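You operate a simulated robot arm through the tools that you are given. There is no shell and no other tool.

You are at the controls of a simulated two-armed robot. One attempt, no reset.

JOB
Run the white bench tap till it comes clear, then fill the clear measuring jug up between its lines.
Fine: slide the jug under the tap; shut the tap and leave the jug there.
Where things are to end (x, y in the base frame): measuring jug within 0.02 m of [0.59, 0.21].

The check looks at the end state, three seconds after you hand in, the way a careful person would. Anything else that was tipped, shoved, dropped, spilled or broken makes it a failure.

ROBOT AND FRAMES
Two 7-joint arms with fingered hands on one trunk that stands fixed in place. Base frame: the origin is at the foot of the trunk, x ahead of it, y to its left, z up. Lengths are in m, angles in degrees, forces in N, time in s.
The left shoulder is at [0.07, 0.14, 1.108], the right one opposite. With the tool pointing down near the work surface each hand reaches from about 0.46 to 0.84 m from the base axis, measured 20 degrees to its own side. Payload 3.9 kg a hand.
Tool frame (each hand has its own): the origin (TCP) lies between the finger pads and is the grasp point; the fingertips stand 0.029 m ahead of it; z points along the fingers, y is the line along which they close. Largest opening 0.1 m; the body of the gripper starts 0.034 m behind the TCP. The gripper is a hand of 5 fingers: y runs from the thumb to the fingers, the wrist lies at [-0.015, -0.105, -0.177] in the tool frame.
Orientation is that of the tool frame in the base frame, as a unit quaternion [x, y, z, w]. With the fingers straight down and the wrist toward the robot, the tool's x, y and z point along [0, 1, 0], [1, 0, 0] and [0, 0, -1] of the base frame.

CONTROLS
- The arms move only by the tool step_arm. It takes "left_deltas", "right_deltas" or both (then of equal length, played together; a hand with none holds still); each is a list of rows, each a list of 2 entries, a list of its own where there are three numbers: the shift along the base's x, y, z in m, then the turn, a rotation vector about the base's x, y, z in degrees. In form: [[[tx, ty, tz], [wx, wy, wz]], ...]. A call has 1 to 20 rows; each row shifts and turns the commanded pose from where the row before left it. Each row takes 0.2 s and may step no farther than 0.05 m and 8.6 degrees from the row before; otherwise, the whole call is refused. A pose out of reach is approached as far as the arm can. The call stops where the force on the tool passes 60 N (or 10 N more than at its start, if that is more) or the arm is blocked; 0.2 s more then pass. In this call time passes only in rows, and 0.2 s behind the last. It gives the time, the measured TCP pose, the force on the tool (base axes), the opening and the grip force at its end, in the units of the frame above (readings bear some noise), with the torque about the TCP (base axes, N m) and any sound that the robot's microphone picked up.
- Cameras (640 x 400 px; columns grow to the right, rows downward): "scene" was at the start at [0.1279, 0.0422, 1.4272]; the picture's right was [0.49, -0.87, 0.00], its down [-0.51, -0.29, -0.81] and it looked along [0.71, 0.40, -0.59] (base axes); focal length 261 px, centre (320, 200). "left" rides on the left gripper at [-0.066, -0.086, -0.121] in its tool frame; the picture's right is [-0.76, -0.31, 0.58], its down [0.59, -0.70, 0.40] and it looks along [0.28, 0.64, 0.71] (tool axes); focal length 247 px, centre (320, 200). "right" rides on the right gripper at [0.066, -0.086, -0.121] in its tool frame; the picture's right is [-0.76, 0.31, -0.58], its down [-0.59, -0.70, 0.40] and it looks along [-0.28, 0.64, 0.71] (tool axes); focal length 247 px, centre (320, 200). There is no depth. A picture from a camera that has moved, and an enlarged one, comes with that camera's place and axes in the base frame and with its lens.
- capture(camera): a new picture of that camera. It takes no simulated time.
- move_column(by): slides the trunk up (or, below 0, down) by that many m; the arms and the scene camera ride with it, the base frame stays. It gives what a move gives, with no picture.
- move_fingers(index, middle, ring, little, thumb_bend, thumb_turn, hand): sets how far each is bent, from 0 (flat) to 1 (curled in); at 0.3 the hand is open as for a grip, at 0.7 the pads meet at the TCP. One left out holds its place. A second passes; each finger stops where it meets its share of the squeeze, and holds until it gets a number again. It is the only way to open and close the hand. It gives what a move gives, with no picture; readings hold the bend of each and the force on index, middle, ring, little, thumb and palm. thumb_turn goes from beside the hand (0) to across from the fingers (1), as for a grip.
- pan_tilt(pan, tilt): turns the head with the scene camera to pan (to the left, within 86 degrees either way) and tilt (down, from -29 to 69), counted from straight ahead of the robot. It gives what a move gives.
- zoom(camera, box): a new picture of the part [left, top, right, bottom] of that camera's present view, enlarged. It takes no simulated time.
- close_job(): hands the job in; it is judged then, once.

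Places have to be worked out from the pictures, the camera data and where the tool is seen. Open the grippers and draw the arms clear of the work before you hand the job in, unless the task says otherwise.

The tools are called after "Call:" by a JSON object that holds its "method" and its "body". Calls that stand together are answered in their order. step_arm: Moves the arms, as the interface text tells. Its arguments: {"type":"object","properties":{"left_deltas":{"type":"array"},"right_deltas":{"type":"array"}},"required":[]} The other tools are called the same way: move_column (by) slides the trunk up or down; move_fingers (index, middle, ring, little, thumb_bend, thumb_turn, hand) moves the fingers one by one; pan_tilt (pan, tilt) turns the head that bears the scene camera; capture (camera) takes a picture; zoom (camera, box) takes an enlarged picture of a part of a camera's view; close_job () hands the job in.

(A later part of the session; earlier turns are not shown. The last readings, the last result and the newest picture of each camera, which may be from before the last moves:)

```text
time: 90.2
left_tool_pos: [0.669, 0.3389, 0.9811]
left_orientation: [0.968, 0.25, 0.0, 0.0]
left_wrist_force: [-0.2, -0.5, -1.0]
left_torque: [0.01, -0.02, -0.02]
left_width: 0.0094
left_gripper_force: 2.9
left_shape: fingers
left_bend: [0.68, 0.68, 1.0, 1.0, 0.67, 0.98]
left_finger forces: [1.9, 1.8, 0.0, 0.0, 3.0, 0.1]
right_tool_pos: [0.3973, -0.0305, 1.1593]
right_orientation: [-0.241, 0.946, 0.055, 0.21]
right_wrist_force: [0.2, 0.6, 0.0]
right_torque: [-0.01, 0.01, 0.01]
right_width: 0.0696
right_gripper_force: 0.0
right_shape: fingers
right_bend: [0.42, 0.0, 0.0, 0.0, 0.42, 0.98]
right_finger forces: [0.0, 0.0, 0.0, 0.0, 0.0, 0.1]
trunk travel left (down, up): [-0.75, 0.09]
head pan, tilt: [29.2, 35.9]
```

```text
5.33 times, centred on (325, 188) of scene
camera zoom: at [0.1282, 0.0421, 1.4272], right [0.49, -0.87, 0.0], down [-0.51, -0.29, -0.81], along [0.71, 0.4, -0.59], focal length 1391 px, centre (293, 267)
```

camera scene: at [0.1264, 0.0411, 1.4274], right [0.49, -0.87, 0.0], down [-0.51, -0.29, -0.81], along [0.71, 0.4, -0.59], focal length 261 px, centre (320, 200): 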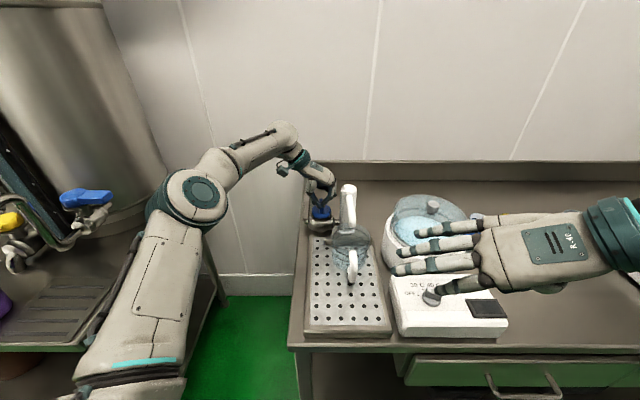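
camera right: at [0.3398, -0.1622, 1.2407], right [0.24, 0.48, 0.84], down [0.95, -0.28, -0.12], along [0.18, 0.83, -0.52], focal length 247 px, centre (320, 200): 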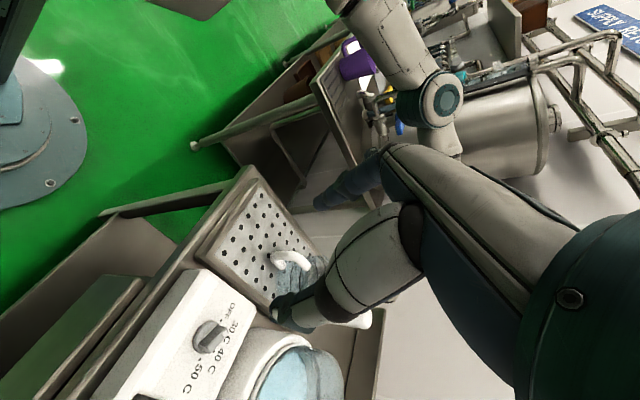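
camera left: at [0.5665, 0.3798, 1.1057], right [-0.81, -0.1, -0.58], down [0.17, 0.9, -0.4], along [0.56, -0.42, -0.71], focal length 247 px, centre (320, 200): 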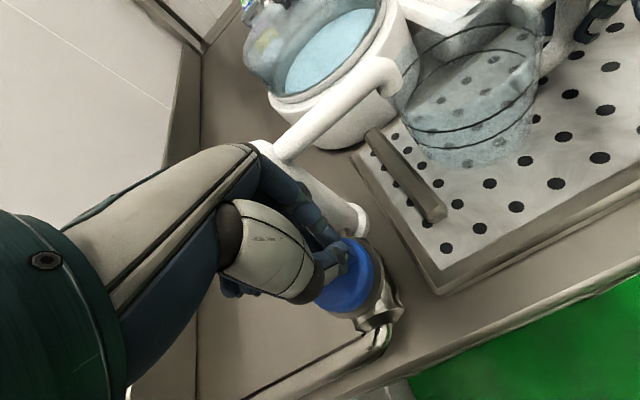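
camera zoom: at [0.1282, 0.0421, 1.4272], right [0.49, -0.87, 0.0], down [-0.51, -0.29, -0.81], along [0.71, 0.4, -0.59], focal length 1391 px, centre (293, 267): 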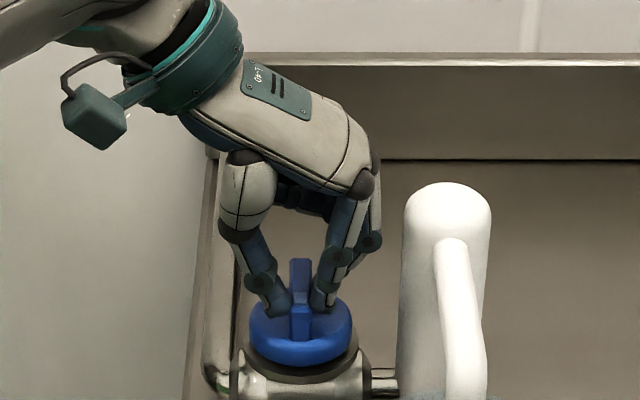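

Balanced contact. I'll squeeze harder, then turn counter-clockwise nearly in place.

Call:
{"method": "move_fingers", "body": {"hand": "left", "index": 0.79, "middle": 0.82, "thumb_bend": 0.82}}

Call:
{"method": "step_arm", "body": {"left_deltas": [[[-0.0001, 0.0003, 0], [0, 0, 8]], [[-0.0002, 0.0003, 0], [0, 0, 8]], [[-0.0002, 0.0003, 0], [0, 0, 8]]]}}

Call:
{"method": "zoom", "body": {"camera": "scene", "box": [305, 180, 375, 280]}}

Call:
{"method": "zoom", "body": {"camera": "scene", "box": [305, 180, 345, 225]}}

```text
time: 91.2
left_tool_pos: [0.6689, 0.3399, 0.981]
left_orientation: [0.968, 0.251, -0.001, 0.0]
left_wrist_force: [1.0, -1.5, -4.3]
left_torque: [-0.06, -0.05, -0.15]
left_width: 0.0068
left_gripper_force: 16.1
left_shape: fingers
left_bend: [0.75, 0.67, 1.0, 1.0, 0.64, 0.97]
left_finger forces: [7.8, 8.9, 0.0, 0.0, 15.4, 0.1]
right_tool_pos: [0.3985, -0.0307, 1.1579]
right_orientation: [-0.24, 0.947, 0.056, 0.208]
right_wrist_force: [-0.1, 0.6, -1.0]
right_torque: [0.0, 0.04, 0.02]
right_width: 0.0694
right_gripper_force: 0.2
right_shape: fingers
right_bend: [0.42, 0.0, 0.0, 0.0, 0.42, 0.98]
right_finger forces: [0.1, 0.1, 0.0, 0.1, 0.1, 0.0]
trunk travel left (down, up): [-0.75, 0.09]
head pan, tilt: [29.2, 35.9]
```

```text
time: 92.0
left_tool_pos: [0.6694, 0.3381, 0.9845]
left_orientation: [0.894, 0.449, 0.001, 0.001]
left_wrist_force: [7.8, -8.1, 3.6]
left_torque: [-0.2, -0.15, -0.08]
left_width: 0.0
left_gripper_force: 21.9
left_shape: fingers
left_bend: [0.77, 0.64, 1.0, 1.0, 0.75, 0.98]
left_finger forces: [10.9, 10.9, 0.0, 0.1, 22.1, 0.0]
right_tool_pos: [0.3968, -0.0336, 1.1594]
right_orientation: [-0.241, 0.946, 0.057, 0.209]
right_wrist_force: [-0.9, -0.3, 0.6]
right_torque: [-0.01, -0.01, 0.03]
right_width: 0.0693
right_gripper_force: 0.1
right_shape: fingers
right_bend: [0.42, 0.0, 0.0, 0.0, 0.42, 0.98]
right_finger forces: [0.0, 0.1, 0.0, 0.0, 0.0, 0.1]
trunk travel left (down, up): [-0.75, 0.09]
head pan, tilt: [29.2, 35.9]
```

```text
4.00 times, centred on (340, 230) of scene
camera zoom: at [0.1283, 0.0398, 1.4274], right [0.49, -0.87, 0.0], down [-0.51, -0.28, -0.81], along [0.71, 0.4, -0.59], focal length 1043 px, centre (240, 80)
```

zoom: 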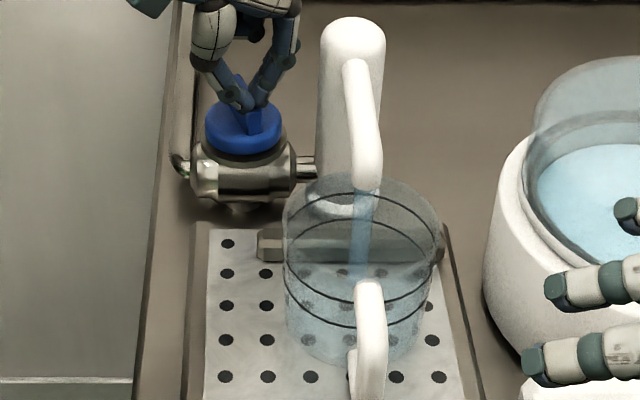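

```text
8.89 times, centred on (325, 202) of scene
camera zoom: at [0.1283, 0.0398, 1.4274], right [0.49, -0.87, 0.0], down [-0.51, -0.28, -0.81], along [0.71, 0.4, -0.59], focal length 2319 px, centre (276, 178)
```

zoom: 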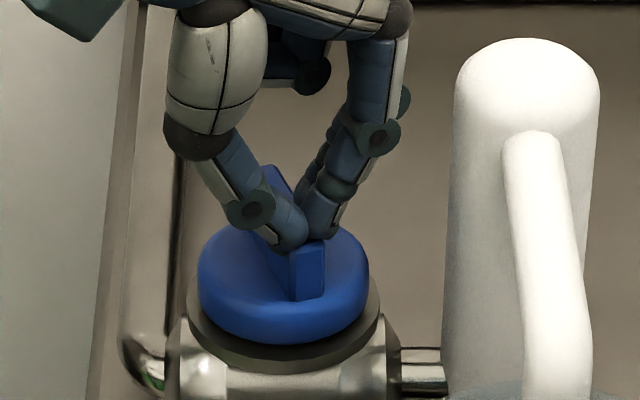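

Clear water is flowing into the jug at about 24° of opening. I'll hold here and watch the level.

Call:
{"method": "zoom", "body": {"camera": "scene", "box": [325, 215, 375, 285]}}

Call:
{"method": "step_arm", "body": {"left_deltas": [[[0, 0, 0], [0, 0, 0]], [[0, 0, 0], [0, 0, 0]], [[0, 0, 0], [0, 0, 0]]]}}

Call:
{"method": "zoom", "body": {"camera": "scene", "box": [325, 215, 375, 285]}}

```text
5.71 times, centred on (350, 250) of scene
camera zoom: at [0.1283, 0.0398, 1.4274], right [0.49, -0.87, 0.0], down [-0.51, -0.28, -0.81], along [0.71, 0.4, -0.59], focal length 1491 px, centre (149, -86)
```

zoom: 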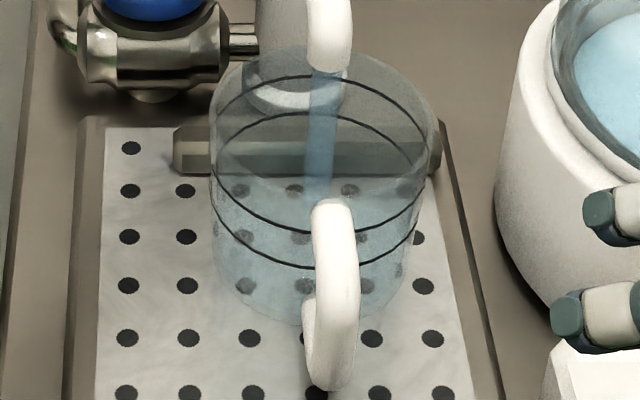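

```text
time: 92.8
left_tool_pos: [0.6691, 0.3384, 0.9833]
left_orientation: [0.894, 0.448, 0.002, 0.001]
left_wrist_force: [11.1, -7.1, 13.2]
left_torque: [-0.22, -0.22, -0.11]
left_width: 0.0
left_gripper_force: 25.1
left_shape: fingers
left_bend: [0.77, 0.64, 1.0, 1.0, 0.75, 0.98]
left_finger forces: [13.6, 12.7, 0.1, 0.0, 23.8, 0.0]
right_tool_pos: [0.3978, -0.033, 1.1585]
right_orientation: [-0.241, 0.946, 0.056, 0.209]
right_wrist_force: [0.2, -0.3, 0.3]
right_torque: [-0.03, -0.04, 0.02]
right_width: 0.0694
right_gripper_force: 0.1
right_shape: fingers
right_bend: [0.42, 0.0, 0.0, 0.0, 0.42, 0.98]
right_finger forces: [0.0, 0.0, 0.1, 0.0, 0.0, 0.0]
trunk travel left (down, up): [-0.75, 0.09]
head pan, tilt: [29.2, 35.9]
```

```text
5.71 times, centred on (350, 250) of scene
camera zoom: at [0.1281, 0.0393, 1.4274], right [0.49, -0.87, 0.0], down [-0.51, -0.28, -0.81], along [0.71, 0.4, -0.59], focal length 1491 px, centre (149, -86)
```

zoom: 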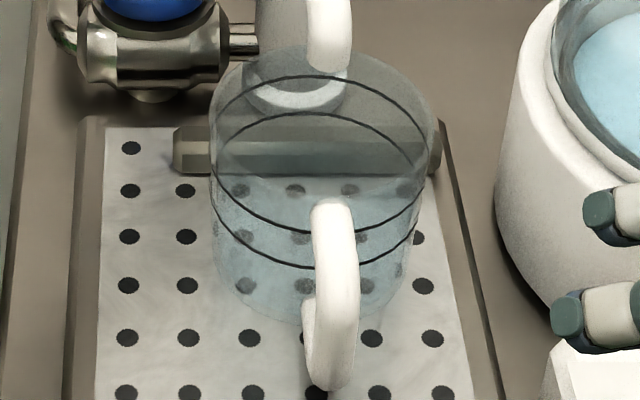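

The flow stopped; the fin is right at the opening threshold. I'll open a little more.

Call:
{"method": "step_arm", "body": {"left_deltas": [[[-0.0002, 0.0002, 0], [0, 0, 8]], [[-0.0002, 0.0002, 0], [0, 0, 8]]]}}

Call:
{"method": "zoom", "body": {"camera": "scene", "box": [325, 215, 375, 285]}}

Call:
{"method": "zoom", "body": {"camera": "scene", "box": [305, 180, 345, 225]}}

```text
time: 93.4
left_tool_pos: [0.669, 0.3371, 0.9837]
left_orientation: [0.824, 0.567, 0.002, 0.001]
left_wrist_force: [16.0, -10.0, 14.5]
left_torque: [-0.33, -0.48, -0.34]
left_width: 0.0
left_gripper_force: 26.0
left_shape: fingers
left_bend: [0.77, 0.62, 1.0, 1.0, 0.75, 0.98]
left_finger forces: [20.9, 16.9, 0.0, 0.1, 13.9, 0.1]
right_tool_pos: [0.3971, -0.0342, 1.1589]
right_orientation: [-0.24, 0.946, 0.057, 0.209]
right_wrist_force: [-0.4, 0.0, -0.2]
right_torque: [-0.01, 0.0, -0.01]
right_width: 0.0695
right_gripper_force: 0.0
right_shape: fingers
right_bend: [0.42, 0.0, 0.0, 0.0, 0.42, 0.98]
right_finger forces: [0.0, 0.1, 0.0, 0.0, 0.0, 0.1]
trunk travel left (down, up): [-0.75, 0.09]
head pan, tilt: [29.2, 35.9]
```

```text
5.71 times, centred on (350, 250) of scene
camera zoom: at [0.129, 0.0381, 1.4272], right [0.49, -0.87, 0.0], down [-0.51, -0.28, -0.81], along [0.71, 0.4, -0.59], focal length 1491 px, centre (149, -86)
```

zoom: 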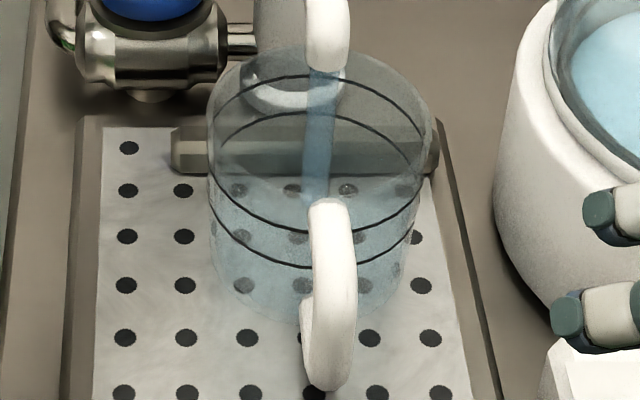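

```text
8.89 times, centred on (325, 202) of scene
camera zoom: at [0.129, 0.0381, 1.4272], right [0.49, -0.87, 0.0], down [-0.51, -0.28, -0.81], along [0.71, 0.4, -0.59], focal length 2319 px, centre (276, 178)
```

zoom: 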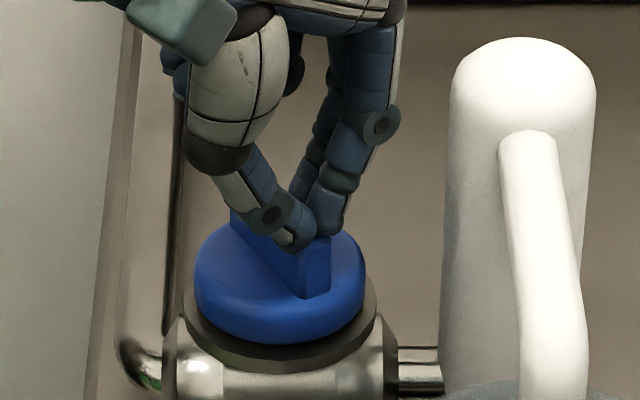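

Flowing again. I'll hold and watch the level rise.

Call:
{"method": "step_arm", "body": {"left_deltas": [[[0, 0, 0], [0, 0, 0]], [[0, 0, 0], [0, 0, 0]], [[0, 0, 0], [0, 0, 0]], [[0, 0, 0], [0, 0, 0]], [[0, 0, 0], [0, 0, 0]]]}}

Call:
{"method": "zoom", "body": {"camera": "scene", "box": [325, 215, 375, 285]}}

```text
time: 94.6
left_tool_pos: [0.6686, 0.337, 0.9833]
left_orientation: [0.824, 0.567, 0.002, 0.001]
left_wrist_force: [18.8, -9.5, 17.9]
left_torque: [-0.31, -0.57, -0.35]
left_width: 0.0
left_gripper_force: 27.6
left_shape: fingers
left_bend: [0.77, 0.61, 1.0, 1.0, 0.75, 0.98]
left_finger forces: [24.8, 17.4, 0.0, 0.0, 12.7, 0.0]
right_tool_pos: [0.3983, -0.0357, 1.1574]
right_orientation: [-0.24, 0.946, 0.056, 0.209]
right_wrist_force: [0.2, -0.2, -0.1]
right_torque: [0.0, -0.03, -0.03]
right_width: 0.0695
right_gripper_force: 0.0
right_shape: fingers
right_bend: [0.42, 0.0, 0.0, 0.0, 0.42, 0.98]
right_finger forces: [0.1, 0.0, 0.0, 0.0, 0.0, 0.0]
trunk travel left (down, up): [-0.75, 0.09]
head pan, tilt: [29.2, 35.9]
```

```text
5.71 times, centred on (350, 250) of scene
camera zoom: at [0.1287, 0.0381, 1.4273], right [0.49, -0.87, 0.0], down [-0.51, -0.28, -0.81], along [0.71, 0.4, -0.59], focal length 1491 px, centre (149, -86)
```

zoom: 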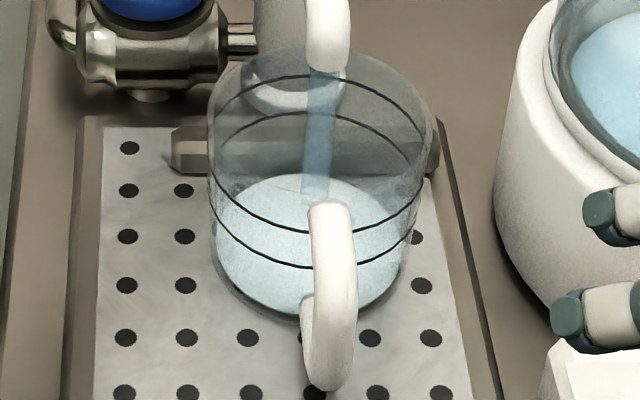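

A thin layer of clear water covers the bottom, rising a few mm per second. I'll continue in short intervals.

Call:
{"method": "step_arm", "body": {"left_deltas": [[[0, 0, 0], [0, 0, 0]], [[0, 0, 0], [0, 0, 0]], [[0, 0, 0], [0, 0, 0]], [[0, 0, 0], [0, 0, 0]], [[0, 0, 0], [0, 0, 0]], [[0, 0, 0], [0, 0, 0]], [[0, 0, 0], [0, 0, 0]], [[0, 0, 0], [0, 0, 0]], [[0, 0, 0], [0, 0, 0]]]}}

Call:
{"method": "zoom", "body": {"camera": "scene", "box": [325, 215, 375, 285]}}

```text
time: 96.6
left_tool_pos: [0.6681, 0.3368, 0.9836]
left_orientation: [0.824, 0.567, 0.002, 0.001]
left_wrist_force: [19.0, -10.1, 19.1]
left_torque: [-0.31, -0.62, -0.32]
left_width: 0.0
left_gripper_force: 27.3
left_shape: fingers
left_bend: [0.77, 0.61, 1.0, 1.0, 0.75, 0.98]
left_finger forces: [25.2, 17.3, 0.1, 0.0, 12.6, 0.0]
right_tool_pos: [0.3989, -0.0347, 1.1588]
right_orientation: [-0.241, 0.946, 0.057, 0.209]
right_wrist_force: [0.1, -0.6, -0.5]
right_torque: [0.01, 0.0, -0.01]
right_width: 0.0694
right_gripper_force: 0.0
right_shape: fingers
right_bend: [0.42, 0.0, 0.0, 0.0, 0.42, 0.98]
right_finger forces: [0.0, 0.1, 0.1, 0.0, 0.0, 0.0]
trunk travel left (down, up): [-0.75, 0.09]
head pan, tilt: [29.2, 35.9]
```

```text
5.71 times, centred on (350, 250) of scene
camera zoom: at [0.1287, 0.0382, 1.4273], right [0.49, -0.87, 0.0], down [-0.51, -0.28, -0.81], along [0.71, 0.4, -0.59], focal length 1491 px, centre (149, -86)
```

zoom: 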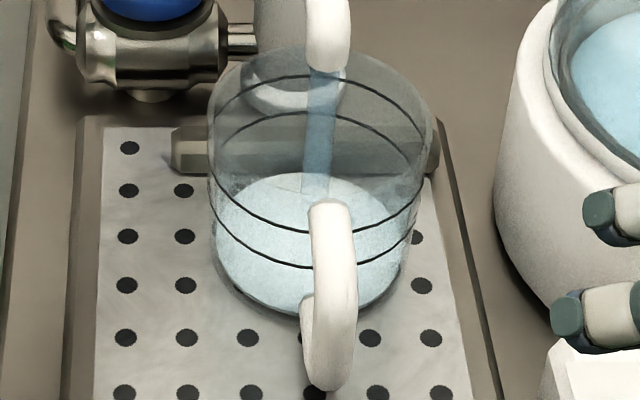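

The level rises slowly, about 1 mm/s, which gives good control. I'll keep filling with periodic checks.

Call:
{"method": "step_arm", "body": {"left_deltas": [[[0, 0, 0], [0, 0, 0]], [[0, 0, 0], [0, 0, 0]], [[0, 0, 0], [0, 0, 0]], [[0, 0, 0], [0, 0, 0]], [[0, 0, 0], [0, 0, 0]], [[0, 0, 0], [0, 0, 0]], [[0, 0, 0], [0, 0, 0]], [[0, 0, 0], [0, 0, 0]], [[0, 0, 0], [0, 0, 0]], [[0, 0, 0], [0, 0, 0]], [[0, 0, 0], [0, 0, 0]], [[0, 0, 0], [0, 0, 0]], [[0, 0, 0], [0, 0, 0]], [[0, 0, 0], [0, 0, 0]], [[0, 0, 0], [0, 0, 0]], [[0, 0, 0], [0, 0, 0]], [[0, 0, 0], [0, 0, 0]], [[0, 0, 0], [0, 0, 0]], [[0, 0, 0], [0, 0, 0]], [[0, 0, 0], [0, 0, 0]]]}}

Call:
{"method": "zoom", "body": {"camera": "scene", "box": [325, 215, 375, 285]}}

```text
time: 100.8
left_tool_pos: [0.669, 0.3374, 0.9849]
left_orientation: [0.824, 0.567, 0.001, 0.001]
left_wrist_force: [18.6, -10.1, 19.5]
left_torque: [-0.36, -0.63, -0.28]
left_width: 0.0
left_gripper_force: 27.6
left_shape: fingers
left_bend: [0.77, 0.61, 1.0, 1.0, 0.75, 0.98]
left_finger forces: [25.0, 17.3, 0.0, 0.0, 12.6, 0.0]
right_tool_pos: [0.3964, -0.0348, 1.1592]
right_orientation: [-0.24, 0.946, 0.057, 0.209]
right_wrist_force: [0.4, -0.5, -0.7]
right_torque: [0.01, -0.04, -0.01]
right_width: 0.0696
right_gripper_force: 0.0
right_shape: fingers
right_bend: [0.42, 0.0, 0.0, 0.0, 0.42, 0.98]
right_finger forces: [0.1, 0.1, 0.1, 0.0, 0.0, 0.0]
trunk travel left (down, up): [-0.75, 0.09]
head pan, tilt: [29.2, 35.9]
```

```text
5.71 times, centred on (350, 250) of scene
camera zoom: at [0.1287, 0.0382, 1.4273], right [0.49, -0.87, 0.0], down [-0.51, -0.28, -0.81], along [0.71, 0.4, -0.59], focal length 1491 px, centre (149, -86)
```

zoom: 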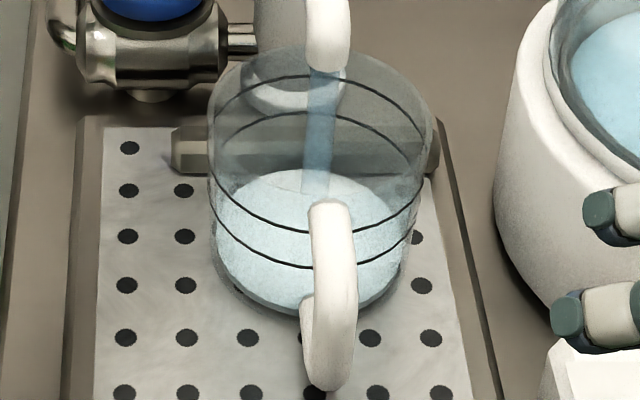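

It is rising slowly, about 0.5 mm/s. I'll open the valve another 8° to speed it up modestly.

Call:
{"method": "step_arm", "body": {"left_deltas": [[[0.0005, -0.0003, 0], [0, 0, 4]], [[0.0005, -0.0003, 0], [0, 0, 4]], [[0, 0, 0], [0, 0, 0]], [[0, 0, 0], [0, 0, 0]], [[0, 0, 0], [0, 0, 0]], [[0, 0, 0], [0, 0, 0]], [[0, 0, 0], [0, 0, 0]], [[0, 0, 0], [0, 0, 0]], [[0, 0, 0], [0, 0, 0]], [[0, 0, 0], [0, 0, 0]], [[0, 0, 0], [0, 0, 0]], [[0, 0, 0], [0, 0, 0]]]}}

Call:
{"method": "zoom", "body": {"camera": "scene", "box": [325, 215, 375, 285]}}

Call:
{"method": "zoom", "body": {"camera": "scene", "box": [305, 180, 345, 225]}}

```text
time: 103.4
left_tool_pos: [0.6688, 0.3348, 0.9839]
left_orientation: [0.783, 0.622, 0.001, 0.001]
left_wrist_force: [16.5, -13.4, 19.2]
left_torque: [-0.39, -0.56, -0.46]
left_width: 0.0
left_gripper_force: 29.1
left_shape: fingers
left_bend: [0.77, 0.6, 1.0, 1.0, 0.75, 0.99]
left_finger forces: [23.5, 19.3, 0.1, 0.1, 14.9, 0.0]
right_tool_pos: [0.3962, -0.0357, 1.1591]
right_orientation: [-0.24, 0.946, 0.058, 0.21]
right_wrist_force: [0.6, 0.6, -0.6]
right_torque: [-0.01, 0.0, 0.02]
right_width: 0.0692
right_gripper_force: 0.1
right_shape: fingers
right_bend: [0.42, 0.0, 0.0, 0.0, 0.42, 0.98]
right_finger forces: [0.0, 0.1, 0.0, 0.0, 0.0, 0.0]
trunk travel left (down, up): [-0.75, 0.09]
head pan, tilt: [29.2, 35.9]
```

```text
5.71 times, centred on (350, 250) of scene
camera zoom: at [0.1282, 0.0375, 1.4273], right [0.49, -0.87, 0.0], down [-0.51, -0.28, -0.81], along [0.71, 0.4, -0.59], focal length 1491 px, centre (149, -86)
```

zoom: 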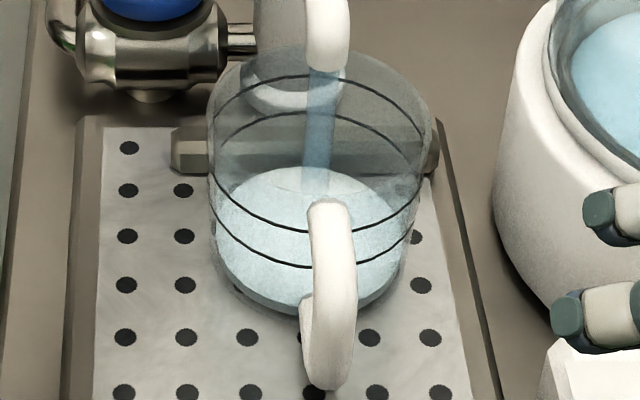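

```text
8.89 times, centred on (325, 202) of scene
camera zoom: at [0.1282, 0.0375, 1.4273], right [0.49, -0.87, 0.0], down [-0.51, -0.28, -0.81], along [0.71, 0.4, -0.59], focal length 2319 px, centre (276, 178)
```

zoom: 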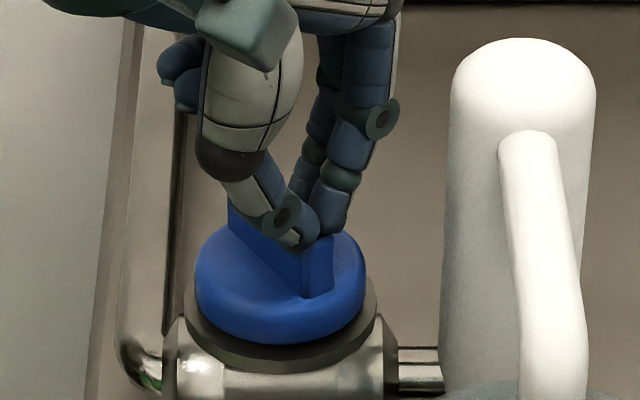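

The level's back edge is at row ~165; the lower line's back arc is at row 113 and the upper at 77. There is plenty of margin, so I'll fill for about 12 s more.

Call:
{"method": "step_arm", "body": {"left_deltas": [[[0, 0, 0], [0, 0, 0]], [[0, 0, 0], [0, 0, 0]], [[0, 0, 0], [0, 0, 0]], [[0, 0, 0], [0, 0, 0]], [[0, 0, 0], [0, 0, 0]], [[0, 0, 0], [0, 0, 0]], [[0, 0, 0], [0, 0, 0]], [[0, 0, 0], [0, 0, 0]], [[0, 0, 0], [0, 0, 0]], [[0, 0, 0], [0, 0, 0]], [[0, 0, 0], [0, 0, 0]], [[0, 0, 0], [0, 0, 0]], [[0, 0, 0], [0, 0, 0]], [[0, 0, 0], [0, 0, 0]], [[0, 0, 0], [0, 0, 0]], [[0, 0, 0], [0, 0, 0]], [[0, 0, 0], [0, 0, 0]], [[0, 0, 0], [0, 0, 0]], [[0, 0, 0], [0, 0, 0]], [[0, 0, 0], [0, 0, 0]]]}}

Call:
{"method": "zoom", "body": {"camera": "scene", "box": [325, 215, 375, 285]}}

Call:
{"method": "step_arm", "body": {"left_deltas": [[[0, 0, 0], [0, 0, 0]], [[0, 0, 0], [0, 0, 0]], [[0, 0, 0], [0, 0, 0]], [[0, 0, 0], [0, 0, 0]], [[0, 0, 0], [0, 0, 0]], [[0, 0, 0], [0, 0, 0]], [[0, 0, 0], [0, 0, 0]], [[0, 0, 0], [0, 0, 0]], [[0, 0, 0], [0, 0, 0]], [[0, 0, 0], [0, 0, 0]], [[0, 0, 0], [0, 0, 0]], [[0, 0, 0], [0, 0, 0]], [[0, 0, 0], [0, 0, 0]], [[0, 0, 0], [0, 0, 0]], [[0, 0, 0], [0, 0, 0]], [[0, 0, 0], [0, 0, 0]], [[0, 0, 0], [0, 0, 0]], [[0, 0, 0], [0, 0, 0]], [[0, 0, 0], [0, 0, 0]], [[0, 0, 0], [0, 0, 0]]]}}

Call:
{"method": "zoom", "body": {"camera": "scene", "box": [325, 215, 375, 285]}}

```text
time: 107.6
left_tool_pos: [0.6682, 0.336, 0.9837]
left_orientation: [0.783, 0.623, 0.001, 0.001]
left_wrist_force: [16.5, -12.7, 19.6]
left_torque: [-0.35, -0.56, -0.43]
left_width: 0.0
left_gripper_force: 28.6
left_shape: fingers
left_bend: [0.77, 0.6, 1.0, 1.0, 0.75, 0.99]
left_finger forces: [23.5, 19.3, 0.0, 0.0, 14.7, 0.0]
right_tool_pos: [0.3968, -0.0348, 1.1585]
right_orientation: [-0.239, 0.946, 0.056, 0.209]
right_wrist_force: [0.7, 0.2, -0.2]
right_torque: [0.01, -0.06, -0.01]
right_width: 0.0693
right_gripper_force: 0.0
right_shape: fingers
right_bend: [0.42, 0.0, 0.0, 0.0, 0.42, 0.98]
right_finger forces: [0.0, 0.0, 0.0, 0.0, 0.1, 0.0]
trunk travel left (down, up): [-0.75, 0.09]
head pan, tilt: [29.2, 35.9]
```

```text
5.71 times, centred on (350, 250) of scene
camera zoom: at [0.1282, 0.0375, 1.4273], right [0.49, -0.87, 0.0], down [-0.51, -0.28, -0.81], along [0.71, 0.4, -0.59], focal length 1491 px, centre (149, -86)
```

zoom: 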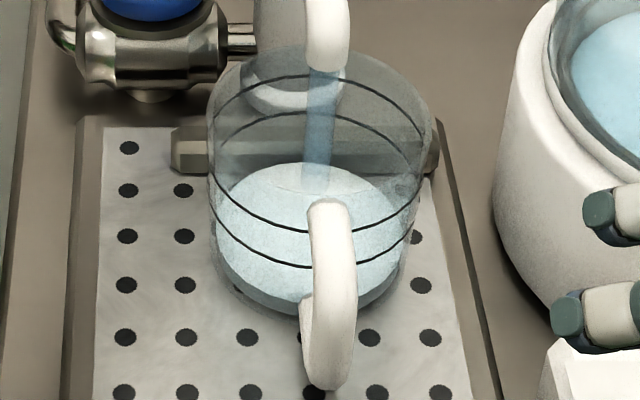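

```text
time: 111.8
left_tool_pos: [0.6682, 0.3354, 0.9836]
left_orientation: [0.782, 0.623, 0.001, 0.001]
left_wrist_force: [17.4, -12.4, 19.0]
left_torque: [-0.38, -0.57, -0.45]
left_width: 0.0
left_gripper_force: 28.8
left_shape: fingers
left_bend: [0.77, 0.6, 1.0, 1.0, 0.75, 0.99]
left_finger forces: [23.5, 19.1, 0.1, 0.1, 14.6, 0.1]
right_tool_pos: [0.397, -0.034, 1.1584]
right_orientation: [-0.241, 0.946, 0.057, 0.21]
right_wrist_force: [-0.3, -0.6, 0.7]
right_torque: [-0.02, -0.01, 0.02]
right_width: 0.0695
right_gripper_force: 0.1
right_shape: fingers
right_bend: [0.42, 0.0, 0.0, 0.0, 0.42, 0.98]
right_finger forces: [0.0, 0.0, 0.0, 0.0, 0.0, 0.1]
trunk travel left (down, up): [-0.75, 0.09]
head pan, tilt: [29.2, 35.9]
```

```text
5.71 times, centred on (350, 250) of scene
camera zoom: at [0.1282, 0.0375, 1.4273], right [0.49, -0.87, 0.0], down [-0.51, -0.28, -0.81], along [0.71, 0.4, -0.59], focal length 1491 px, centre (149, -86)
```

zoom: 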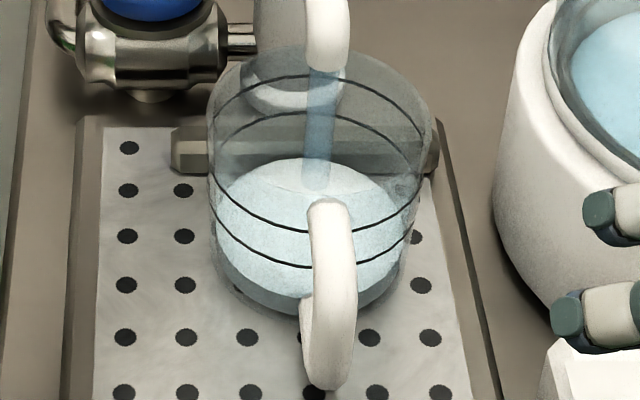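

The level is rising steadily at about 0.9 px/s (back edge now ~158, target ~95). I'll continue for about 25 s and check.

Call:
{"method": "step_arm", "body": {"left_deltas": [[[0, 0, 0], [0, 0, 0]], [[0, 0, 0], [0, 0, 0]], [[0, 0, 0], [0, 0, 0]], [[0, 0, 0], [0, 0, 0]], [[0, 0, 0], [0, 0, 0]], [[0, 0, 0], [0, 0, 0]], [[0, 0, 0], [0, 0, 0]], [[0, 0, 0], [0, 0, 0]], [[0, 0, 0], [0, 0, 0]], [[0, 0, 0], [0, 0, 0]], [[0, 0, 0], [0, 0, 0]], [[0, 0, 0], [0, 0, 0]], [[0, 0, 0], [0, 0, 0]], [[0, 0, 0], [0, 0, 0]], [[0, 0, 0], [0, 0, 0]], [[0, 0, 0], [0, 0, 0]], [[0, 0, 0], [0, 0, 0]], [[0, 0, 0], [0, 0, 0]], [[0, 0, 0], [0, 0, 0]], [[0, 0, 0], [0, 0, 0]]]}}

Call:
{"method": "step_arm", "body": {"left_deltas": [[[0, 0, 0], [0, 0, 0]], [[0, 0, 0], [0, 0, 0]], [[0, 0, 0], [0, 0, 0]], [[0, 0, 0], [0, 0, 0]], [[0, 0, 0], [0, 0, 0]], [[0, 0, 0], [0, 0, 0]], [[0, 0, 0], [0, 0, 0]], [[0, 0, 0], [0, 0, 0]], [[0, 0, 0], [0, 0, 0]], [[0, 0, 0], [0, 0, 0]], [[0, 0, 0], [0, 0, 0]], [[0, 0, 0], [0, 0, 0]], [[0, 0, 0], [0, 0, 0]], [[0, 0, 0], [0, 0, 0]], [[0, 0, 0], [0, 0, 0]], [[0, 0, 0], [0, 0, 0]], [[0, 0, 0], [0, 0, 0]], [[0, 0, 0], [0, 0, 0]], [[0, 0, 0], [0, 0, 0]], [[0, 0, 0], [0, 0, 0]]]}}

Call:
{"method": "step_arm", "body": {"left_deltas": [[[0, 0, 0], [0, 0, 0]], [[0, 0, 0], [0, 0, 0]], [[0, 0, 0], [0, 0, 0]], [[0, 0, 0], [0, 0, 0]], [[0, 0, 0], [0, 0, 0]], [[0, 0, 0], [0, 0, 0]], [[0, 0, 0], [0, 0, 0]], [[0, 0, 0], [0, 0, 0]], [[0, 0, 0], [0, 0, 0]], [[0, 0, 0], [0, 0, 0]], [[0, 0, 0], [0, 0, 0]], [[0, 0, 0], [0, 0, 0]], [[0, 0, 0], [0, 0, 0]], [[0, 0, 0], [0, 0, 0]], [[0, 0, 0], [0, 0, 0]], [[0, 0, 0], [0, 0, 0]], [[0, 0, 0], [0, 0, 0]], [[0, 0, 0], [0, 0, 0]], [[0, 0, 0], [0, 0, 0]], [[0, 0, 0], [0, 0, 0]]]}}

Call:
{"method": "zoom", "body": {"camera": "scene", "box": [325, 215, 375, 285]}}

Call:
{"method": "step_arm", "body": {"left_deltas": [[[0, 0, 0], [0, 0, 0]], [[0, 0, 0], [0, 0, 0]], [[0, 0, 0], [0, 0, 0]], [[0, 0, 0], [0, 0, 0]], [[0, 0, 0], [0, 0, 0]], [[0, 0, 0], [0, 0, 0]], [[0, 0, 0], [0, 0, 0]], [[0, 0, 0], [0, 0, 0]], [[0, 0, 0], [0, 0, 0]], [[0, 0, 0], [0, 0, 0]], [[0, 0, 0], [0, 0, 0]], [[0, 0, 0], [0, 0, 0]], [[0, 0, 0], [0, 0, 0]], [[0, 0, 0], [0, 0, 0]], [[0, 0, 0], [0, 0, 0]], [[0, 0, 0], [0, 0, 0]], [[0, 0, 0], [0, 0, 0]], [[0, 0, 0], [0, 0, 0]], [[0, 0, 0], [0, 0, 0]], [[0, 0, 0], [0, 0, 0]]]}}

Call:
{"method": "step_arm", "body": {"left_deltas": [[[0, 0, 0], [0, 0, 0]], [[0, 0, 0], [0, 0, 0]], [[0, 0, 0], [0, 0, 0]], [[0, 0, 0], [0, 0, 0]], [[0, 0, 0], [0, 0, 0]], [[0, 0, 0], [0, 0, 0]], [[0, 0, 0], [0, 0, 0]], [[0, 0, 0], [0, 0, 0]], [[0, 0, 0], [0, 0, 0]], [[0, 0, 0], [0, 0, 0]], [[0, 0, 0], [0, 0, 0]], [[0, 0, 0], [0, 0, 0]], [[0, 0, 0], [0, 0, 0]], [[0, 0, 0], [0, 0, 0]], [[0, 0, 0], [0, 0, 0]], [[0, 0, 0], [0, 0, 0]], [[0, 0, 0], [0, 0, 0]], [[0, 0, 0], [0, 0, 0]], [[0, 0, 0], [0, 0, 0]], [[0, 0, 0], [0, 0, 0]]]}}

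Call:
{"method": "zoom", "body": {"camera": "scene", "box": [325, 215, 375, 285]}}

```text
time: 116.0
left_tool_pos: [0.6687, 0.3374, 0.985]
left_orientation: [0.783, 0.622, 0.002, 0.001]
left_wrist_force: [16.2, -13.2, 19.2]
left_torque: [-0.39, -0.5, -0.44]
left_width: 0.0
left_gripper_force: 28.9
left_shape: fingers
left_bend: [0.77, 0.6, 1.0, 1.0, 0.75, 0.99]
left_finger forces: [23.5, 19.1, 0.1, 0.0, 14.6, 0.0]
right_tool_pos: [0.3981, -0.0345, 1.1584]
right_orientation: [-0.24, 0.946, 0.057, 0.21]
right_wrist_force: [0.2, -0.8, -0.2]
right_torque: [0.02, 0.03, 0.03]
right_width: 0.0696
right_gripper_force: 0.0
right_shape: fingers
right_bend: [0.42, 0.0, 0.0, 0.0, 0.42, 0.98]
right_finger forces: [0.0, 0.1, 0.0, 0.1, 0.0, 0.1]
trunk travel left (down, up): [-0.75, 0.09]
head pan, tilt: [29.2, 35.9]
```

```text
time: 120.2
left_tool_pos: [0.6676, 0.3362, 0.9828]
left_orientation: [0.783, 0.622, 0.002, 0.001]
left_wrist_force: [17.1, -13.1, 18.7]
left_torque: [-0.37, -0.54, -0.44]
left_width: 0.0
left_gripper_force: 29.0
left_shape: fingers
left_bend: [0.77, 0.6, 1.0, 1.0, 0.75, 0.99]
left_finger forces: [23.6, 19.1, 0.1, 0.0, 14.6, 0.0]
right_tool_pos: [0.3966, -0.0364, 1.1595]
right_orientation: [-0.24, 0.946, 0.057, 0.209]
right_wrist_force: [-0.1, -0.1, 0.4]
right_torque: [0.02, 0.04, -0.03]
right_width: 0.0694
right_gripper_force: 0.0
right_shape: fingers
right_bend: [0.42, 0.0, 0.0, 0.0, 0.42, 0.98]
right_finger forces: [0.1, 0.0, 0.0, 0.0, 0.0, 0.0]
trunk travel left (down, up): [-0.75, 0.09]
head pan, tilt: [29.2, 35.9]
```

```text
time: 124.4
left_tool_pos: [0.6685, 0.3358, 0.9839]
left_orientation: [0.782, 0.623, 0.002, 0.0]
left_wrist_force: [17.1, -11.8, 19.7]
left_torque: [-0.35, -0.57, -0.44]
left_width: 0.0
left_gripper_force: 28.5
left_shape: fingers
left_bend: [0.77, 0.6, 1.0, 1.0, 0.75, 0.99]
left_finger forces: [23.5, 19.1, 0.0, 0.0, 14.6, 0.0]
right_tool_pos: [0.3975, -0.0344, 1.1599]
right_orientation: [-0.241, 0.946, 0.057, 0.21]
right_wrist_force: [-0.4, -0.9, 0.0]
right_torque: [-0.02, 0.02, -0.02]
right_width: 0.0697
right_gripper_force: 0.1
right_shape: fingers
right_bend: [0.42, 0.0, 0.0, 0.0, 0.42, 0.98]
right_finger forces: [0.0, 0.1, 0.0, 0.0, 0.0, 0.1]
trunk travel left (down, up): [-0.75, 0.09]
head pan, tilt: [29.2, 35.9]
```

```text
5.71 times, centred on (350, 250) of scene
camera zoom: at [0.1282, 0.0375, 1.4273], right [0.49, -0.87, 0.0], down [-0.51, -0.28, -0.81], along [0.71, 0.4, -0.59], focal length 1491 px, centre (149, -86)
```

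zoom: 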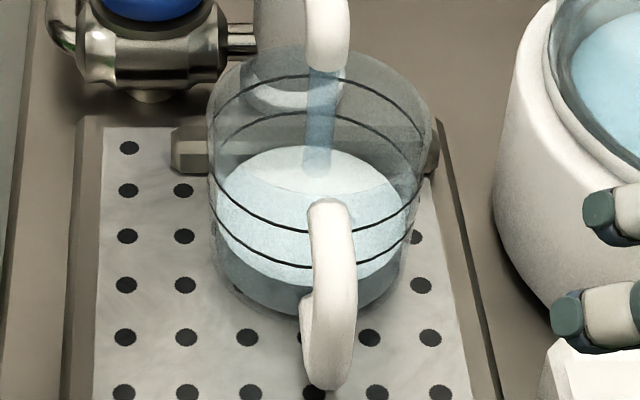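

```text
time: 128.6
left_tool_pos: [0.6694, 0.3353, 0.9834]
left_orientation: [0.783, 0.622, 0.002, 0.0]
left_wrist_force: [15.5, -12.3, 18.7]
left_torque: [-0.37, -0.5, -0.4]
left_width: 0.0002
left_gripper_force: 28.7
left_shape: fingers
left_bend: [0.77, 0.6, 1.0, 1.0, 0.75, 0.99]
left_finger forces: [23.5, 19.2, 0.0, 0.0, 14.6, 0.0]
right_tool_pos: [0.3976, -0.0343, 1.1582]
right_orientation: [-0.24, 0.946, 0.057, 0.21]
right_wrist_force: [-0.2, -0.1, -0.7]
right_torque: [0.02, 0.03, 0.0]
right_width: 0.0697
right_gripper_force: 0.0
right_shape: fingers
right_bend: [0.42, 0.0, 0.0, 0.0, 0.42, 0.98]
right_finger forces: [0.0, 0.0, 0.1, 0.1, 0.0, 0.0]
trunk travel left (down, up): [-0.75, 0.09]
head pan, tilt: [29.2, 35.9]
```

```text
time: 132.8
left_tool_pos: [0.6684, 0.336, 0.9837]
left_orientation: [0.783, 0.622, 0.001, 0.001]
left_wrist_force: [16.4, -12.7, 17.9]
left_torque: [-0.36, -0.53, -0.45]
left_width: 0.0002
left_gripper_force: 28.7
left_shape: fingers
left_bend: [0.77, 0.6, 1.0, 1.0, 0.75, 0.99]
left_finger forces: [23.4, 19.2, 0.0, 0.0, 14.6, 0.0]
right_tool_pos: [0.3963, -0.035, 1.1598]
right_orientation: [-0.241, 0.946, 0.057, 0.21]
right_wrist_force: [0.9, -0.5, -0.6]
right_torque: [-0.01, 0.05, 0.01]
right_width: 0.0697
right_gripper_force: 0.1
right_shape: fingers
right_bend: [0.42, 0.0, 0.0, 0.0, 0.42, 0.98]
right_finger forces: [0.0, 0.0, 0.0, 0.0, 0.0, 0.0]
trunk travel left (down, up): [-0.75, 0.09]
head pan, tilt: [29.2, 35.9]
```

```text
5.71 times, centred on (350, 250) of scene
camera zoom: at [0.1282, 0.0375, 1.4273], right [0.49, -0.87, 0.0], down [-0.51, -0.28, -0.81], along [0.71, 0.4, -0.59], focal length 1491 px, centre (149, -86)
```

zoom: 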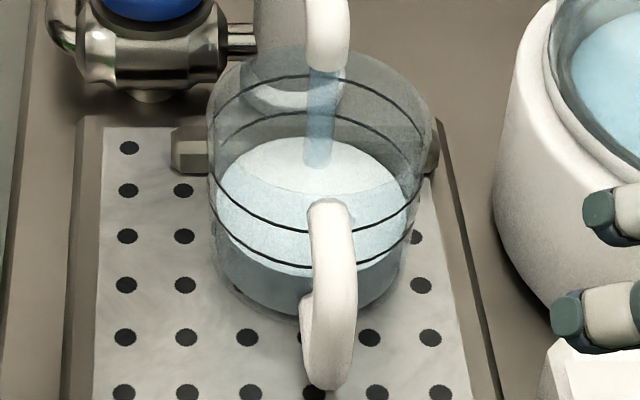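

At t=133 the surface is just below the lower line (back edge 138 vs 112), rising about 1.1 px/s, so the middle of the band is about 40 s away. I'll continue about 21 s.

Call:
{"method": "step_arm", "body": {"left_deltas": [[[0, 0, 0], [0, 0, 0]], [[0, 0, 0], [0, 0, 0]], [[0, 0, 0], [0, 0, 0]], [[0, 0, 0], [0, 0, 0]], [[0, 0, 0], [0, 0, 0]], [[0, 0, 0], [0, 0, 0]], [[0, 0, 0], [0, 0, 0]], [[0, 0, 0], [0, 0, 0]], [[0, 0, 0], [0, 0, 0]], [[0, 0, 0], [0, 0, 0]], [[0, 0, 0], [0, 0, 0]], [[0, 0, 0], [0, 0, 0]], [[0, 0, 0], [0, 0, 0]], [[0, 0, 0], [0, 0, 0]], [[0, 0, 0], [0, 0, 0]], [[0, 0, 0], [0, 0, 0]], [[0, 0, 0], [0, 0, 0]], [[0, 0, 0], [0, 0, 0]], [[0, 0, 0], [0, 0, 0]], [[0, 0, 0], [0, 0, 0]]]}}

Call:
{"method": "step_arm", "body": {"left_deltas": [[[0, 0, 0], [0, 0, 0]], [[0, 0, 0], [0, 0, 0]], [[0, 0, 0], [0, 0, 0]], [[0, 0, 0], [0, 0, 0]], [[0, 0, 0], [0, 0, 0]], [[0, 0, 0], [0, 0, 0]], [[0, 0, 0], [0, 0, 0]], [[0, 0, 0], [0, 0, 0]], [[0, 0, 0], [0, 0, 0]], [[0, 0, 0], [0, 0, 0]], [[0, 0, 0], [0, 0, 0]], [[0, 0, 0], [0, 0, 0]], [[0, 0, 0], [0, 0, 0]], [[0, 0, 0], [0, 0, 0]], [[0, 0, 0], [0, 0, 0]], [[0, 0, 0], [0, 0, 0]], [[0, 0, 0], [0, 0, 0]], [[0, 0, 0], [0, 0, 0]], [[0, 0, 0], [0, 0, 0]], [[0, 0, 0], [0, 0, 0]]]}}

Call:
{"method": "zoom", "body": {"camera": "scene", "box": [325, 215, 375, 285]}}

Call:
{"method": "step_arm", "body": {"left_deltas": [[[0, 0, 0], [0, 0, 0]], [[0, 0, 0], [0, 0, 0]], [[0, 0, 0], [0, 0, 0]], [[0, 0, 0], [0, 0, 0]], [[0, 0, 0], [0, 0, 0]], [[0, 0, 0], [0, 0, 0]], [[0, 0, 0], [0, 0, 0]], [[0, 0, 0], [0, 0, 0]], [[0, 0, 0], [0, 0, 0]], [[0, 0, 0], [0, 0, 0]], [[0, 0, 0], [0, 0, 0]], [[0, 0, 0], [0, 0, 0]], [[0, 0, 0], [0, 0, 0]], [[0, 0, 0], [0, 0, 0]], [[0, 0, 0], [0, 0, 0]], [[0, 0, 0], [0, 0, 0]], [[0, 0, 0], [0, 0, 0]], [[0, 0, 0], [0, 0, 0]], [[0, 0, 0], [0, 0, 0]], [[0, 0, 0], [0, 0, 0]]]}}

Call:
{"method": "step_arm", "body": {"left_deltas": [[[0, 0, 0], [0, 0, 0]], [[0, 0, 0], [0, 0, 0]], [[0, 0, 0], [0, 0, 0]], [[0, 0, 0], [0, 0, 0]], [[0, 0, 0], [0, 0, 0]], [[0, 0, 0], [0, 0, 0]], [[0, 0, 0], [0, 0, 0]], [[0, 0, 0], [0, 0, 0]], [[0, 0, 0], [0, 0, 0]], [[0, 0, 0], [0, 0, 0]], [[0, 0, 0], [0, 0, 0]], [[0, 0, 0], [0, 0, 0]], [[0, 0, 0], [0, 0, 0]], [[0, 0, 0], [0, 0, 0]], [[0, 0, 0], [0, 0, 0]], [[0, 0, 0], [0, 0, 0]], [[0, 0, 0], [0, 0, 0]], [[0, 0, 0], [0, 0, 0]], [[0, 0, 0], [0, 0, 0]], [[0, 0, 0], [0, 0, 0]]]}}

Call:
{"method": "zoom", "body": {"camera": "scene", "box": [325, 215, 375, 285]}}

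```text
time: 137.0
left_tool_pos: [0.6682, 0.3364, 0.9838]
left_orientation: [0.782, 0.623, 0.002, 0.002]
left_wrist_force: [16.4, -12.9, 18.9]
left_torque: [-0.37, -0.54, -0.44]
left_width: 0.0
left_gripper_force: 28.3
left_shape: fingers
left_bend: [0.77, 0.6, 1.0, 1.0, 0.75, 0.99]
left_finger forces: [23.5, 19.2, 0.0, 0.0, 14.6, 0.1]
right_tool_pos: [0.3969, -0.0349, 1.1588]
right_orientation: [-0.24, 0.946, 0.057, 0.209]
right_wrist_force: [-0.3, 0.4, 1.3]
right_torque: [0.0, 0.0, 0.01]
right_width: 0.0697
right_gripper_force: 0.0
right_shape: fingers
right_bend: [0.42, 0.0, 0.0, 0.0, 0.42, 0.98]
right_finger forces: [0.1, 0.1, 0.0, 0.0, 0.0, 0.0]
trunk travel left (down, up): [-0.75, 0.09]
head pan, tilt: [29.2, 35.9]
```

```text
time: 141.2
left_tool_pos: [0.6679, 0.3372, 0.9825]
left_orientation: [0.783, 0.622, 0.001, 0.001]
left_wrist_force: [16.1, -12.7, 19.0]
left_torque: [-0.35, -0.52, -0.42]
left_width: 0.0
left_gripper_force: 29.2
left_shape: fingers
left_bend: [0.77, 0.6, 1.0, 1.0, 0.75, 0.99]
left_finger forces: [23.5, 19.3, 0.0, 0.0, 14.5, 0.0]
right_tool_pos: [0.3972, -0.0351, 1.1591]
right_orientation: [-0.24, 0.946, 0.057, 0.209]
right_wrist_force: [-0.2, -0.1, -0.6]
right_torque: [0.01, 0.01, 0.03]
right_width: 0.0697
right_gripper_force: 0.1
right_shape: fingers
right_bend: [0.42, 0.0, 0.0, 0.0, 0.42, 0.98]
right_finger forces: [0.0, 0.0, 0.0, 0.0, 0.1, 0.0]
trunk travel left (down, up): [-0.75, 0.09]
head pan, tilt: [29.2, 35.9]
```

```text
5.71 times, centred on (350, 250) of scene
camera zoom: at [0.1282, 0.0375, 1.4273], right [0.49, -0.87, 0.0], down [-0.51, -0.28, -0.81], along [0.71, 0.4, -0.59], focal length 1491 px, centre (149, -86)
```

zoom: 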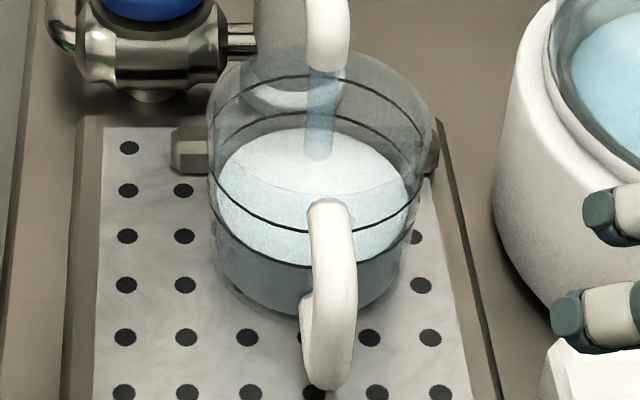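

```text
time: 145.4
left_tool_pos: [0.6696, 0.336, 0.9837]
left_orientation: [0.782, 0.623, 0.002, 0.001]
left_wrist_force: [16.2, -13.3, 18.8]
left_torque: [-0.36, -0.53, -0.41]
left_width: 0.0
left_gripper_force: 28.7
left_shape: fingers
left_bend: [0.77, 0.6, 1.0, 1.0, 0.75, 0.99]
left_finger forces: [23.4, 19.3, 0.0, 0.2, 14.5, 0.0]
right_tool_pos: [0.3978, -0.0342, 1.1587]
right_orientation: [-0.241, 0.946, 0.058, 0.21]
right_wrist_force: [0.1, -0.3, 0.6]
right_torque: [-0.02, -0.02, 0.01]
right_width: 0.0693
right_gripper_force: 0.1
right_shape: fingers
right_bend: [0.42, 0.0, 0.0, 0.0, 0.42, 0.98]
right_finger forces: [0.0, 0.1, 0.1, 0.0, 0.0, 0.1]
trunk travel left (down, up): [-0.75, 0.09]
head pan, tilt: [29.2, 35.9]
```

```text
time: 149.6
left_tool_pos: [0.6693, 0.3369, 0.9836]
left_orientation: [0.782, 0.623, 0.003, 0.001]
left_wrist_force: [15.5, -11.9, 18.9]
left_torque: [-0.39, -0.55, -0.45]
left_width: 0.0
left_gripper_force: 29.2
left_shape: fingers
left_bend: [0.77, 0.6, 1.0, 1.0, 0.75, 0.99]
left_finger forces: [23.4, 19.1, 0.0, 0.0, 14.7, 0.0]
right_tool_pos: [0.3975, -0.0357, 1.1597]
right_orientation: [-0.24, 0.946, 0.056, 0.209]
right_wrist_force: [-0.2, -0.2, -0.1]
right_torque: [0.0, 0.03, 0.03]
right_width: 0.0693
right_gripper_force: 0.0
right_shape: fingers
right_bend: [0.42, 0.0, 0.0, 0.0, 0.42, 0.98]
right_finger forces: [0.0, 0.0, 0.0, 0.1, 0.0, 0.0]
trunk travel left (down, up): [-0.75, 0.09]
head pan, tilt: [29.2, 35.9]
```

```text
5.71 times, centred on (350, 250) of scene
camera zoom: at [0.1282, 0.0375, 1.4273], right [0.49, -0.87, 0.0], down [-0.51, -0.28, -0.81], along [0.71, 0.4, -0.59], focal length 1491 px, centre (149, -86)
```

zoom: 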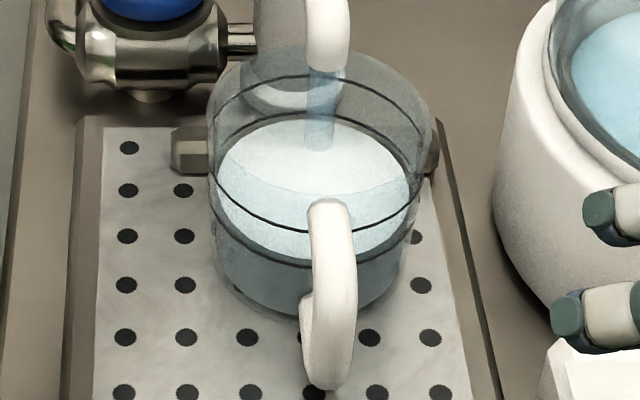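

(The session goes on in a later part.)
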